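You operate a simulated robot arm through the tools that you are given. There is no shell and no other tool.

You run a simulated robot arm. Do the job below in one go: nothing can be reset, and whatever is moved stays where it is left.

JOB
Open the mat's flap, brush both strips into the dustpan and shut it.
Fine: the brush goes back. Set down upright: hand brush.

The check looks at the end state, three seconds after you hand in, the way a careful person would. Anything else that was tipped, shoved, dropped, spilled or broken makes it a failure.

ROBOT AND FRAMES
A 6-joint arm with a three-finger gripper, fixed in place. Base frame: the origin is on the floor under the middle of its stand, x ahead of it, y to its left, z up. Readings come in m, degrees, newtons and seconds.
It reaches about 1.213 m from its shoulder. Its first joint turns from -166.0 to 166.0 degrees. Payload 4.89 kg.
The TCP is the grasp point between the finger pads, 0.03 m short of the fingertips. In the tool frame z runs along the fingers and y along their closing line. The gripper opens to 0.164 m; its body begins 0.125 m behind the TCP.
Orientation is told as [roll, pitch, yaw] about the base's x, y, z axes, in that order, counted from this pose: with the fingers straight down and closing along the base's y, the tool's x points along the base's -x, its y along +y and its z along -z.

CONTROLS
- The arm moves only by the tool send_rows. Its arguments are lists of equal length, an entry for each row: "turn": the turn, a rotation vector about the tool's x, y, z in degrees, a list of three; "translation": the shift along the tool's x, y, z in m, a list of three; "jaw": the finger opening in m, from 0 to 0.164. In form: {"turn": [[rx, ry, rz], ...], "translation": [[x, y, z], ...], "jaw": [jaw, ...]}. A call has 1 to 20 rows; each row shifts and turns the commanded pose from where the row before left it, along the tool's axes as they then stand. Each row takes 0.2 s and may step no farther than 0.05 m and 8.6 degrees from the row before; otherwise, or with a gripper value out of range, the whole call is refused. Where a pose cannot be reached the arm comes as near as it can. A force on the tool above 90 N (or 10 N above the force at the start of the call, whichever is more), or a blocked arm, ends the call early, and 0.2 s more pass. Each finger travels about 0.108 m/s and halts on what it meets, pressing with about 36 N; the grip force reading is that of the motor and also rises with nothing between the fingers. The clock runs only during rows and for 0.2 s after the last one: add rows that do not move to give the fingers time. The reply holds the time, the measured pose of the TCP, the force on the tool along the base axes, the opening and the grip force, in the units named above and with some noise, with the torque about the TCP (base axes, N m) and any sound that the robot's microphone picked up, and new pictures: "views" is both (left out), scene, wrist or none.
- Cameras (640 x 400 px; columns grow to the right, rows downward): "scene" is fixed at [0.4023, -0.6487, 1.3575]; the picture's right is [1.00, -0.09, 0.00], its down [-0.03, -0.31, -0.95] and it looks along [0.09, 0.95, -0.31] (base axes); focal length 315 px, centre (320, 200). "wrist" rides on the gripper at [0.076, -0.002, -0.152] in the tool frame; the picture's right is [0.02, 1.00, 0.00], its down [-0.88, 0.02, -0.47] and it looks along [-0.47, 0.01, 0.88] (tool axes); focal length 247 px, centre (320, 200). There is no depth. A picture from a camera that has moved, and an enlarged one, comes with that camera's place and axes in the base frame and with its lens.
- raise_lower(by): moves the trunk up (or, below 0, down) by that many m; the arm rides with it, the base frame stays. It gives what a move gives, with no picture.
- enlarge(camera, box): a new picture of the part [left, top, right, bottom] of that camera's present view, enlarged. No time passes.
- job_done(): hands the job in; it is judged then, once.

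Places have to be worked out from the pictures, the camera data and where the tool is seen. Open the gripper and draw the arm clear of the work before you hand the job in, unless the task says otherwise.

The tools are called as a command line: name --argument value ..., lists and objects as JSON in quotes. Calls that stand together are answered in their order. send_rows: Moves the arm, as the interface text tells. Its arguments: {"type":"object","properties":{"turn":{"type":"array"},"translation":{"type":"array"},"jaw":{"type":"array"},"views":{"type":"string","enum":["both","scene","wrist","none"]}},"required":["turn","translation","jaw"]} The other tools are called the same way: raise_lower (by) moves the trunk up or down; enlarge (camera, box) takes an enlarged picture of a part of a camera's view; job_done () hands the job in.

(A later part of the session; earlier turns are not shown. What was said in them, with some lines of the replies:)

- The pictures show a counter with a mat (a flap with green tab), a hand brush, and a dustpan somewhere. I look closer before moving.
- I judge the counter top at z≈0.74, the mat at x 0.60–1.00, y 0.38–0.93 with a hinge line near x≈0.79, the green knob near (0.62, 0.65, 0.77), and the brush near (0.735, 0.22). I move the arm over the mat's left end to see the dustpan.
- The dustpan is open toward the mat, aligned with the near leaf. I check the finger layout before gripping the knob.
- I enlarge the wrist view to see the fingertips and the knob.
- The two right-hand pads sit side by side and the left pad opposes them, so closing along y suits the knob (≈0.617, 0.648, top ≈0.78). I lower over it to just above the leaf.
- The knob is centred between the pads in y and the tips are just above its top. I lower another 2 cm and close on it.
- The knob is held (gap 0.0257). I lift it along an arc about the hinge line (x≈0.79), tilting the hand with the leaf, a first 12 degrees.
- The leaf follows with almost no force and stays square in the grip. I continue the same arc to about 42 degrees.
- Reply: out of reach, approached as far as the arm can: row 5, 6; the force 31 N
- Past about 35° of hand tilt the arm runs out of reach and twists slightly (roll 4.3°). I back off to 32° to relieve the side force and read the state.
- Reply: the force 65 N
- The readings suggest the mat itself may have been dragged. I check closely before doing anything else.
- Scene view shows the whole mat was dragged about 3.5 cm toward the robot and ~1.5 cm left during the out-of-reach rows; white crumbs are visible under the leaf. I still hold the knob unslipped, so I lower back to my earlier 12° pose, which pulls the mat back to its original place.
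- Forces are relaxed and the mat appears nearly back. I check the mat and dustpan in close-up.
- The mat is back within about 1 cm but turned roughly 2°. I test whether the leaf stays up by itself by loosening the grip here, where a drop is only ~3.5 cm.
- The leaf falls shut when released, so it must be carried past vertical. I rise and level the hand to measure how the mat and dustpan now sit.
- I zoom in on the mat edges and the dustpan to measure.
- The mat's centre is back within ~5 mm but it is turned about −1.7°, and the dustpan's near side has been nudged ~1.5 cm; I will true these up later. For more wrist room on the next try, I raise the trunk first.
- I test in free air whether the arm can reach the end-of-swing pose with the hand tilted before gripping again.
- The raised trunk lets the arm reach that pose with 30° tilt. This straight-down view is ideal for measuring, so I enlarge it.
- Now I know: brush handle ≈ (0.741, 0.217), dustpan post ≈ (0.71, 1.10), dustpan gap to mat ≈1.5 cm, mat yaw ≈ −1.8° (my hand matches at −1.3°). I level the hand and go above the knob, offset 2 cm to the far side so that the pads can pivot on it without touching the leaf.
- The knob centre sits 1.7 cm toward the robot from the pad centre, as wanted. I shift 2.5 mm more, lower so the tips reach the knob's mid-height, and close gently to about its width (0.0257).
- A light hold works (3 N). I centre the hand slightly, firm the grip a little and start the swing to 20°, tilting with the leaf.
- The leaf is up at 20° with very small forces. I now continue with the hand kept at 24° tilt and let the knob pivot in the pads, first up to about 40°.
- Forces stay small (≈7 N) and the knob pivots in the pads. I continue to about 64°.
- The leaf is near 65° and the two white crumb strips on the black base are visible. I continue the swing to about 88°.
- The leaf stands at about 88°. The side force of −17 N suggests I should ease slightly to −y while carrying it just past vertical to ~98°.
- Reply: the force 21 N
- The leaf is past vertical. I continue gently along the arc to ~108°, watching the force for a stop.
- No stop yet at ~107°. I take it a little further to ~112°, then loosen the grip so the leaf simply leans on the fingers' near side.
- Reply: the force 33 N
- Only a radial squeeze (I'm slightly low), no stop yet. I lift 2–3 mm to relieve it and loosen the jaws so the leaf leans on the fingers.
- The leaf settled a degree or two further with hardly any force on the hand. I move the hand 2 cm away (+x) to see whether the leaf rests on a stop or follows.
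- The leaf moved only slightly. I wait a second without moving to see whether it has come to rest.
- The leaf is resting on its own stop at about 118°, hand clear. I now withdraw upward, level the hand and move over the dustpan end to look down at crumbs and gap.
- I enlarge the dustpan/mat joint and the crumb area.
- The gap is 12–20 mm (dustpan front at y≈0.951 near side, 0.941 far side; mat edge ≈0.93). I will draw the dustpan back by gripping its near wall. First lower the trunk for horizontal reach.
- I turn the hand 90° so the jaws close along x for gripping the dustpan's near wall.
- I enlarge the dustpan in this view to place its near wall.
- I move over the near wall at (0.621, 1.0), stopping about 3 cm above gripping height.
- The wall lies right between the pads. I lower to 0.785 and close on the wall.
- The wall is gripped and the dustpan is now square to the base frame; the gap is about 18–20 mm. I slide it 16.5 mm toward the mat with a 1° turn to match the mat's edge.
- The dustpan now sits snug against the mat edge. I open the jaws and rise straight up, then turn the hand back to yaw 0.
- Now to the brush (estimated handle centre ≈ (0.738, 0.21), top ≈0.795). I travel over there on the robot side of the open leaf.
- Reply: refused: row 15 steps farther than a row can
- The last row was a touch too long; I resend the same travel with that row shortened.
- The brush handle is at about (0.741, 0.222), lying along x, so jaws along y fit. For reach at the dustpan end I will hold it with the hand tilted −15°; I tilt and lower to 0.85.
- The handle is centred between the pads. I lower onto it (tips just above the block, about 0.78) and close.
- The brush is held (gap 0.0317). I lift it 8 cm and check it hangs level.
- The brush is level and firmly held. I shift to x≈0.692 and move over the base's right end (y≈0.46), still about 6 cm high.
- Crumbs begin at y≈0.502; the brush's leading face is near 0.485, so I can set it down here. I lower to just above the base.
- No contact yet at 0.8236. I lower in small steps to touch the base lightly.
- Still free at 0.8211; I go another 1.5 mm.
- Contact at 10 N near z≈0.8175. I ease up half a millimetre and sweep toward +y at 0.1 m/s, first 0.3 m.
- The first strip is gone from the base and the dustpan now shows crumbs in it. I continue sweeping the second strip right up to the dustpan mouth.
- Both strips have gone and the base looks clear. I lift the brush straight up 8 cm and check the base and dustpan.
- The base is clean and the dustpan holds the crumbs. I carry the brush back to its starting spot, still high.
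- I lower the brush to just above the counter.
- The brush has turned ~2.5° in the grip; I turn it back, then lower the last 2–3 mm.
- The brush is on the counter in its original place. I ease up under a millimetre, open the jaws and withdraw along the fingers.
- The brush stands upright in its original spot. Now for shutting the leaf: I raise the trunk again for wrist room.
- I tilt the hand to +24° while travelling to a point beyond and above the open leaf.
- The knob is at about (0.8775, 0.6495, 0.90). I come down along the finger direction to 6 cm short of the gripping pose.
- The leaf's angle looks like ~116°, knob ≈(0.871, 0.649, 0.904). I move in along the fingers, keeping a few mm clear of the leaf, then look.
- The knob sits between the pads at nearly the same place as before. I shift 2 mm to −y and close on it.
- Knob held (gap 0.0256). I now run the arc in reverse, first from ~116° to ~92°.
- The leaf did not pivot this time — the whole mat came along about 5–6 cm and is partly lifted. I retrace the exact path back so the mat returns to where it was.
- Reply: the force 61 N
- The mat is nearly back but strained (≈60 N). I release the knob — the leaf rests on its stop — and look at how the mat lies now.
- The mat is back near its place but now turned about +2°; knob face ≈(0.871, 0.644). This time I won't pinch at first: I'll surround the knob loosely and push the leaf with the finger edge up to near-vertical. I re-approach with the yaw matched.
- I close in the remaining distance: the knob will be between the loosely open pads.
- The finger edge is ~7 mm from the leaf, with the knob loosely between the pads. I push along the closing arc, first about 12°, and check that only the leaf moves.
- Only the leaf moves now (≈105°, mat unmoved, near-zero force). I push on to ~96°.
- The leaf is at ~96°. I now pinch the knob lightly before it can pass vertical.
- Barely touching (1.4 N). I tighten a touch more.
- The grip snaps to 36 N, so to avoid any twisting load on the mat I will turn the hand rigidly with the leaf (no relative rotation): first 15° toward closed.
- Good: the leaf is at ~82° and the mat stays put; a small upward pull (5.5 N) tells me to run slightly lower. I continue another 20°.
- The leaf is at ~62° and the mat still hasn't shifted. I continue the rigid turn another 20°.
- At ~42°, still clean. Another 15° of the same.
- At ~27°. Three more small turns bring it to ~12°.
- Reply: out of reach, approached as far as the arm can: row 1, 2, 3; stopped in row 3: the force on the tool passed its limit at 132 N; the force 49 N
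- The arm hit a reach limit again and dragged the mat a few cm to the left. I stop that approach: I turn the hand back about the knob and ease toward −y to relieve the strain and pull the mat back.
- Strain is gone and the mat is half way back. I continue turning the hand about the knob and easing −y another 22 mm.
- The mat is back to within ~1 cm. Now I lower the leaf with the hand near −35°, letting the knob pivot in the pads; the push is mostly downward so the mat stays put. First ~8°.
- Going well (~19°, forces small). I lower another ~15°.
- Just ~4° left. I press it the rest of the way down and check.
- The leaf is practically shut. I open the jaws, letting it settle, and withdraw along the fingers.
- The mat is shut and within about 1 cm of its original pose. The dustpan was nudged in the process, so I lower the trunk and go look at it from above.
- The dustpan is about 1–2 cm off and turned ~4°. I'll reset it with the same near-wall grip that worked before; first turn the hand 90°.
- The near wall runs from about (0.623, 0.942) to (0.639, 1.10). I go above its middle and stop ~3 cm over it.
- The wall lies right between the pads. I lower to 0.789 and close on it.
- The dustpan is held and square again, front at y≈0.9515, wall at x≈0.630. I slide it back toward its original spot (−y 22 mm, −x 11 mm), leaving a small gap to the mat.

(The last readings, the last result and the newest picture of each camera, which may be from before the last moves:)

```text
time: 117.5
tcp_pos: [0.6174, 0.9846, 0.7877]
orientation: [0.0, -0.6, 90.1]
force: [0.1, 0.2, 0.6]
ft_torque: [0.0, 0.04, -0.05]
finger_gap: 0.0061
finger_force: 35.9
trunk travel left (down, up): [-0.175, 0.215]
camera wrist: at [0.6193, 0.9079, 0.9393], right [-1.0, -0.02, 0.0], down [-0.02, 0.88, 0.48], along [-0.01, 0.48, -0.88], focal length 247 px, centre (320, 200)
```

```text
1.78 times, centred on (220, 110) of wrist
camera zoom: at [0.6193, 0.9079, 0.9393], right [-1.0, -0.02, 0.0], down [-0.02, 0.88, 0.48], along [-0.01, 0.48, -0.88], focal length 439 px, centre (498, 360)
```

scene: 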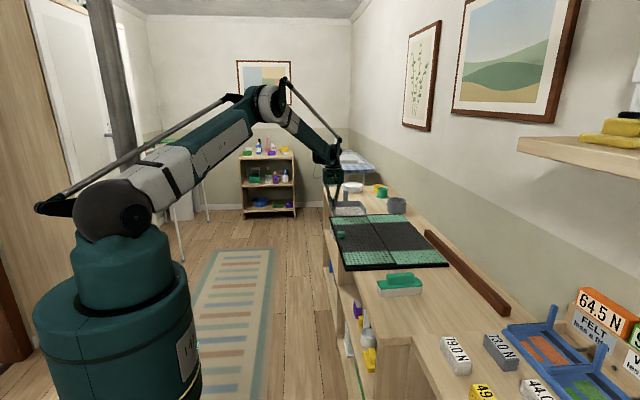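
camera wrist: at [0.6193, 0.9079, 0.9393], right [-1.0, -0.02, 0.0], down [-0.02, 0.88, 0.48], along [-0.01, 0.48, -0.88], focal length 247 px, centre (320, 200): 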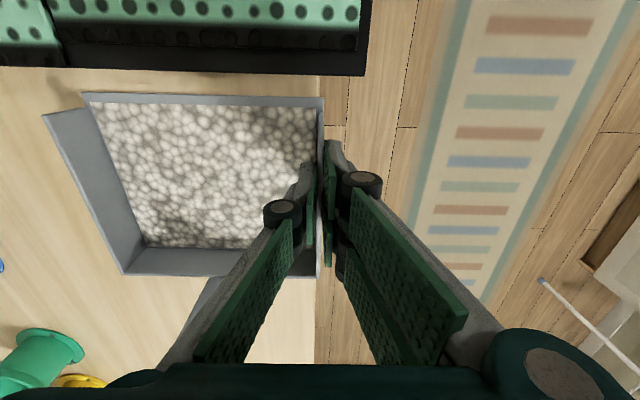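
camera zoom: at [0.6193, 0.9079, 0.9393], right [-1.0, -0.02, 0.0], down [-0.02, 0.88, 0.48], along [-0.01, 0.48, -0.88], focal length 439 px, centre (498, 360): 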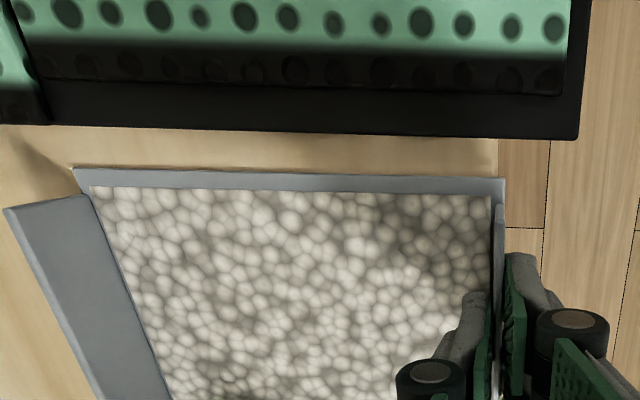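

The dustpan is back in its original position, about 1.5 cm clear of the mat. I release the wall and rise.

send_rows --turn '[[0, 0, 0], [0, 0, 0], [0, 0, 0], [0, 0, 0], [0, 0, 0], [0, 0, 0], [0, 0, 0]]' --translation '[[0, 0, 0], [0, 0, 0], [0, 0, 0], [0, 0, -0.03], [0, 0, -0.04], [0, 0, -0.04], [0, 0, -0.04]]' --jaw '[0.02, 0.04, 0.05, 0.05, 0.06, 0.06, 0.06]'

enlarge --camera "wrist" --box '[100, 60, 420, 280]'

enlarge --camera "scene" --box '[320, 170, 460, 280]'

```text
time: 119.1
tcp_pos: [0.6196, 0.9831, 0.9396]
orientation: [-0.1, -0.4, 90.2]
force: [0.3, 0.2, -1.7]
ft_torque: [-0.14, 0.05, 0.01]
finger_gap: 0.06
finger_force: 0.1
trunk travel left (down, up): [-0.175, 0.215]
camera wrist: at [0.6193, 0.906, 1.09], right [-1.0, -0.02, 0.0], down [-0.02, 0.88, 0.48], along [-0.01, 0.48, -0.88], focal length 247 px, centre (320, 200)
```

scene: 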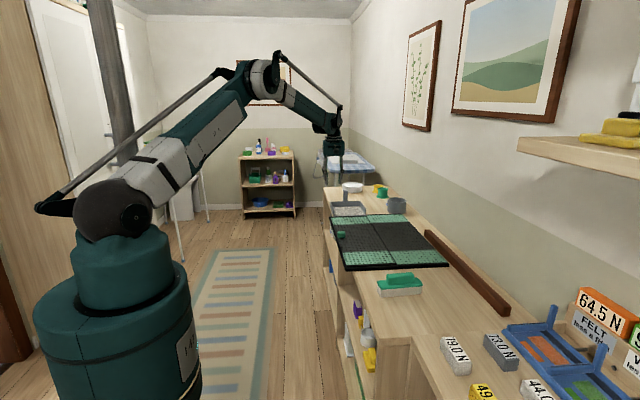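
wrist: 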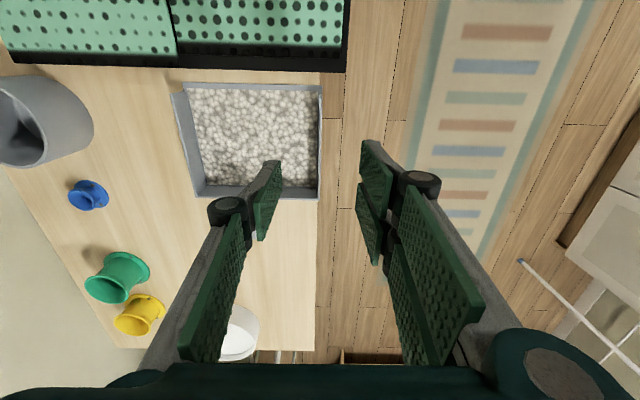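

```text
1.82 times, centred on (260, 170) of wrist
camera zoom: at [0.6193, 0.906, 1.09], right [-1.0, -0.02, 0.0], down [-0.02, 0.88, 0.48], along [-0.01, 0.48, -0.88], focal length 449 px, centre (429, 254)
```

zoom: 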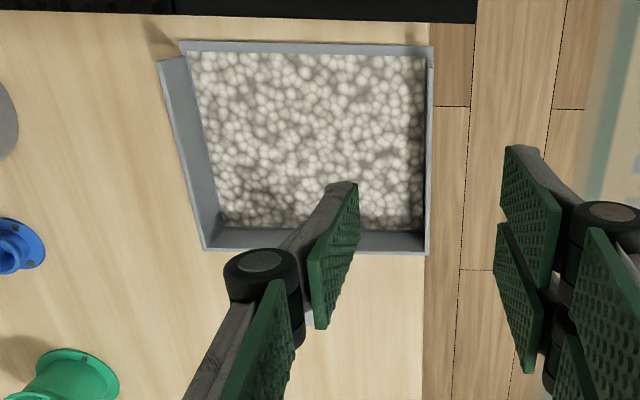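

```text
3.64 times, centred on (390, 225) of scene
camera zoom: at [0.4023, -0.6487, 1.3575], right [1.0, -0.09, 0.0], down [-0.03, -0.31, -0.95], along [0.09, 0.95, -0.31], focal length 1145 px, centre (66, 109)
```

zoom: 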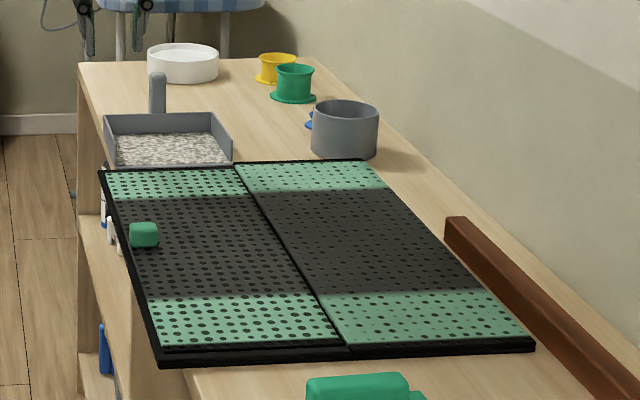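

The dustpan now matches its original image position. I check that the leaf is fully flush by zooming on the mat's front corner and comparing.

enlarge --camera "scene" --box '[330, 240, 400, 280]'

enlarge --camera "scene" --box '[325, 205, 395, 250]'

enlarge --camera "scene" --box '[365, 255, 445, 310]'

```text
9.14 times, centred on (365, 260) of scene
camera zoom: at [0.4023, -0.6487, 1.3575], right [1.0, -0.09, 0.0], down [-0.03, -0.31, -0.95], along [0.09, 0.95, -0.31], focal length 2878 px, centre (-91, -349)
```

zoom: 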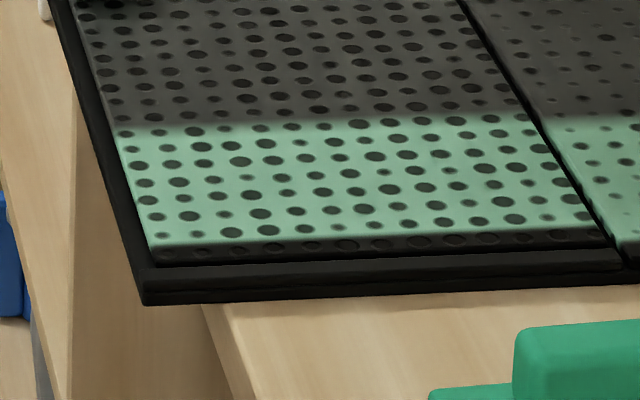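

```text
8.89 times, centred on (360, 228) of scene
camera zoom: at [0.4023, -0.6487, 1.3575], right [1.0, -0.09, 0.0], down [-0.03, -0.31, -0.95], along [0.09, 0.95, -0.31], focal length 2798 px, centre (-36, -44)
```

zoom: 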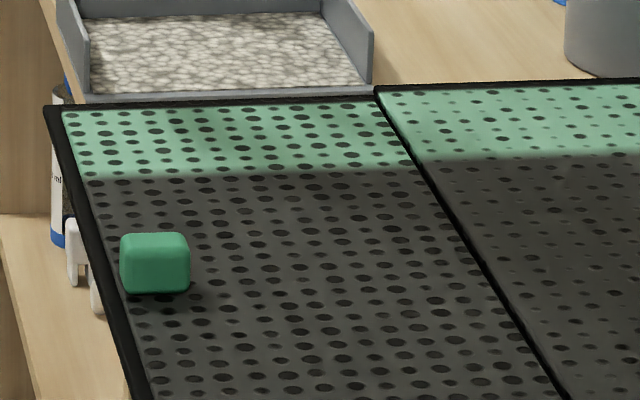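

```text
7.27 times, centred on (405, 282) of scene
camera zoom: at [0.4023, -0.6487, 1.3575], right [1.0, -0.09, 0.0], down [-0.03, -0.31, -0.95], along [0.09, 0.95, -0.31], focal length 2289 px, centre (-298, -400)
```

zoom: 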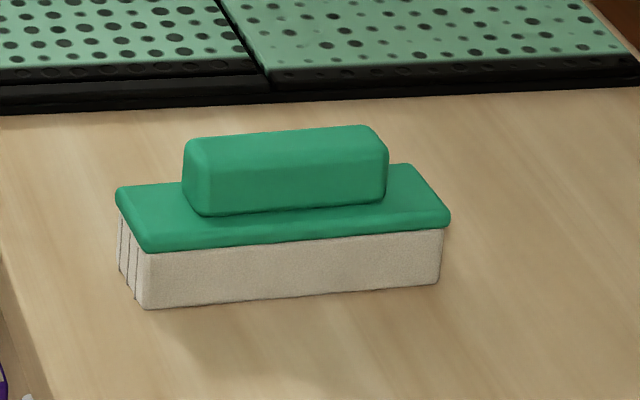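

The leaf lies flat, the brush stands in its original place, and neighbouring items are unmoved. I open the gripper and draw the arm well clear.

send_rows --turn '[[0, 0, 0], [0, 0, 0], [0, 0, 0], [0, 0, 0], [0, 0, 0], [0, 0, 0], [0, 0, 0], [0, 0, 0], [0, 0, 0], [0, 0, 0], [0, 0, 0], [0, 0, 0], [0, 0, 0], [0, 0, 0]]' --translation '[[0, 0, -0.04], [0, 0, -0.04], [0, 0, -0.04], [0, 0, -0.04], [0.035, 0.035, 0], [0.035, 0.035, 0], [0.035, 0.035, 0], [0.035, 0.035, 0], [0.035, 0.035, 0], [0.035, 0.035, 0], [0.035, 0.035, 0], [0.03, 0, 0], [0.03, 0, 0], [0, 0, 0]]' --jaw '[0.06, 0.06, 0.08, 0.1, 0.12, 0.14, 0.164, 0.164, 0.164, 0.164, 0.164, 0.164, 0.164, 0.164]'

enlarge --camera "scene" --box '[310, 170, 470, 310]'

```text
time: 122.1
tcp_pos: [0.3854, 0.6684, 1.094]
orientation: [0.0, -0.6, 89.0]
force: [-0.6, -1.2, 0.9]
ft_torque: [0.11, -0.08, 0.04]
finger_gap: 0.1641
finger_force: 0.1
trunk travel left (down, up): [-0.175, 0.215]
camera wrist: at [0.3851, 0.5922, 1.2464], right [-1.0, 0.0, 0.0], down [-0.01, 0.88, 0.48], along [0.0, 0.48, -0.88], focal length 247 px, centre (320, 200)
```

scene: 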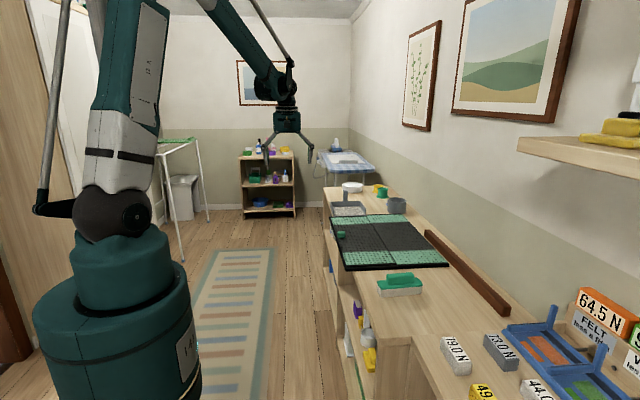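
wrist: 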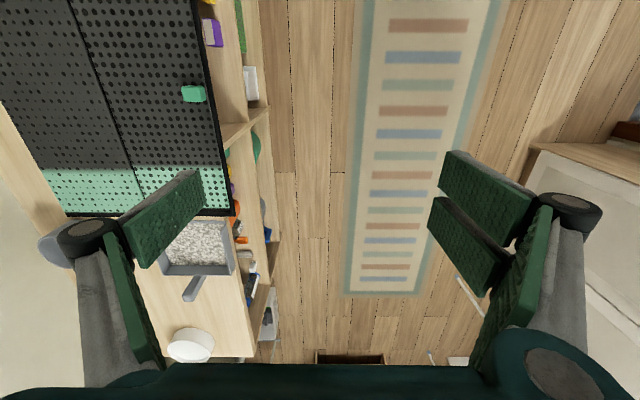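

```text
2.86 times, centred on (390, 240) of scene
camera zoom: at [0.4023, -0.6487, 1.3575], right [1.0, -0.09, 0.0], down [-0.03, -0.31, -0.95], along [0.09, 0.95, -0.31], focal length 899 px, centre (120, 86)
```

zoom: 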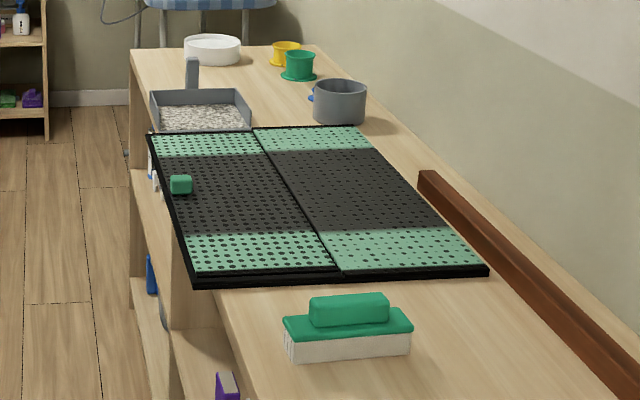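

Compared with the first picture at the same zoom, the mat is shut and within about 1 cm, the dustpan (now holding the crumbs) and the brush are where they started, and the arm is clear with the gripper open. I hand the job in.

job_done

```text
The job is handed in.
```

The job is done and handed in. The mat's flap was opened, both crumb strips were swept into the dustpan, the flap was shut flat, and the brush was set upright on its original spot.

- **Mat:** while opening and shutting the flap, the arm ran past its reach and dragged the mat a few centimetres. I pulled it back each time. It now sits about 1 cm from where it started.
- **Dustpan:** the moving mat nudged the dustpan by about 2 cm. I slid it back, and it now matches the first picture, with about 1.5 cm between it and the mat. No spilled crumbs show in the pictures.
- **Other items:** the cup, the wooden bar and the rest of the counter look unmoved. The arm is clear and the gripper is open.
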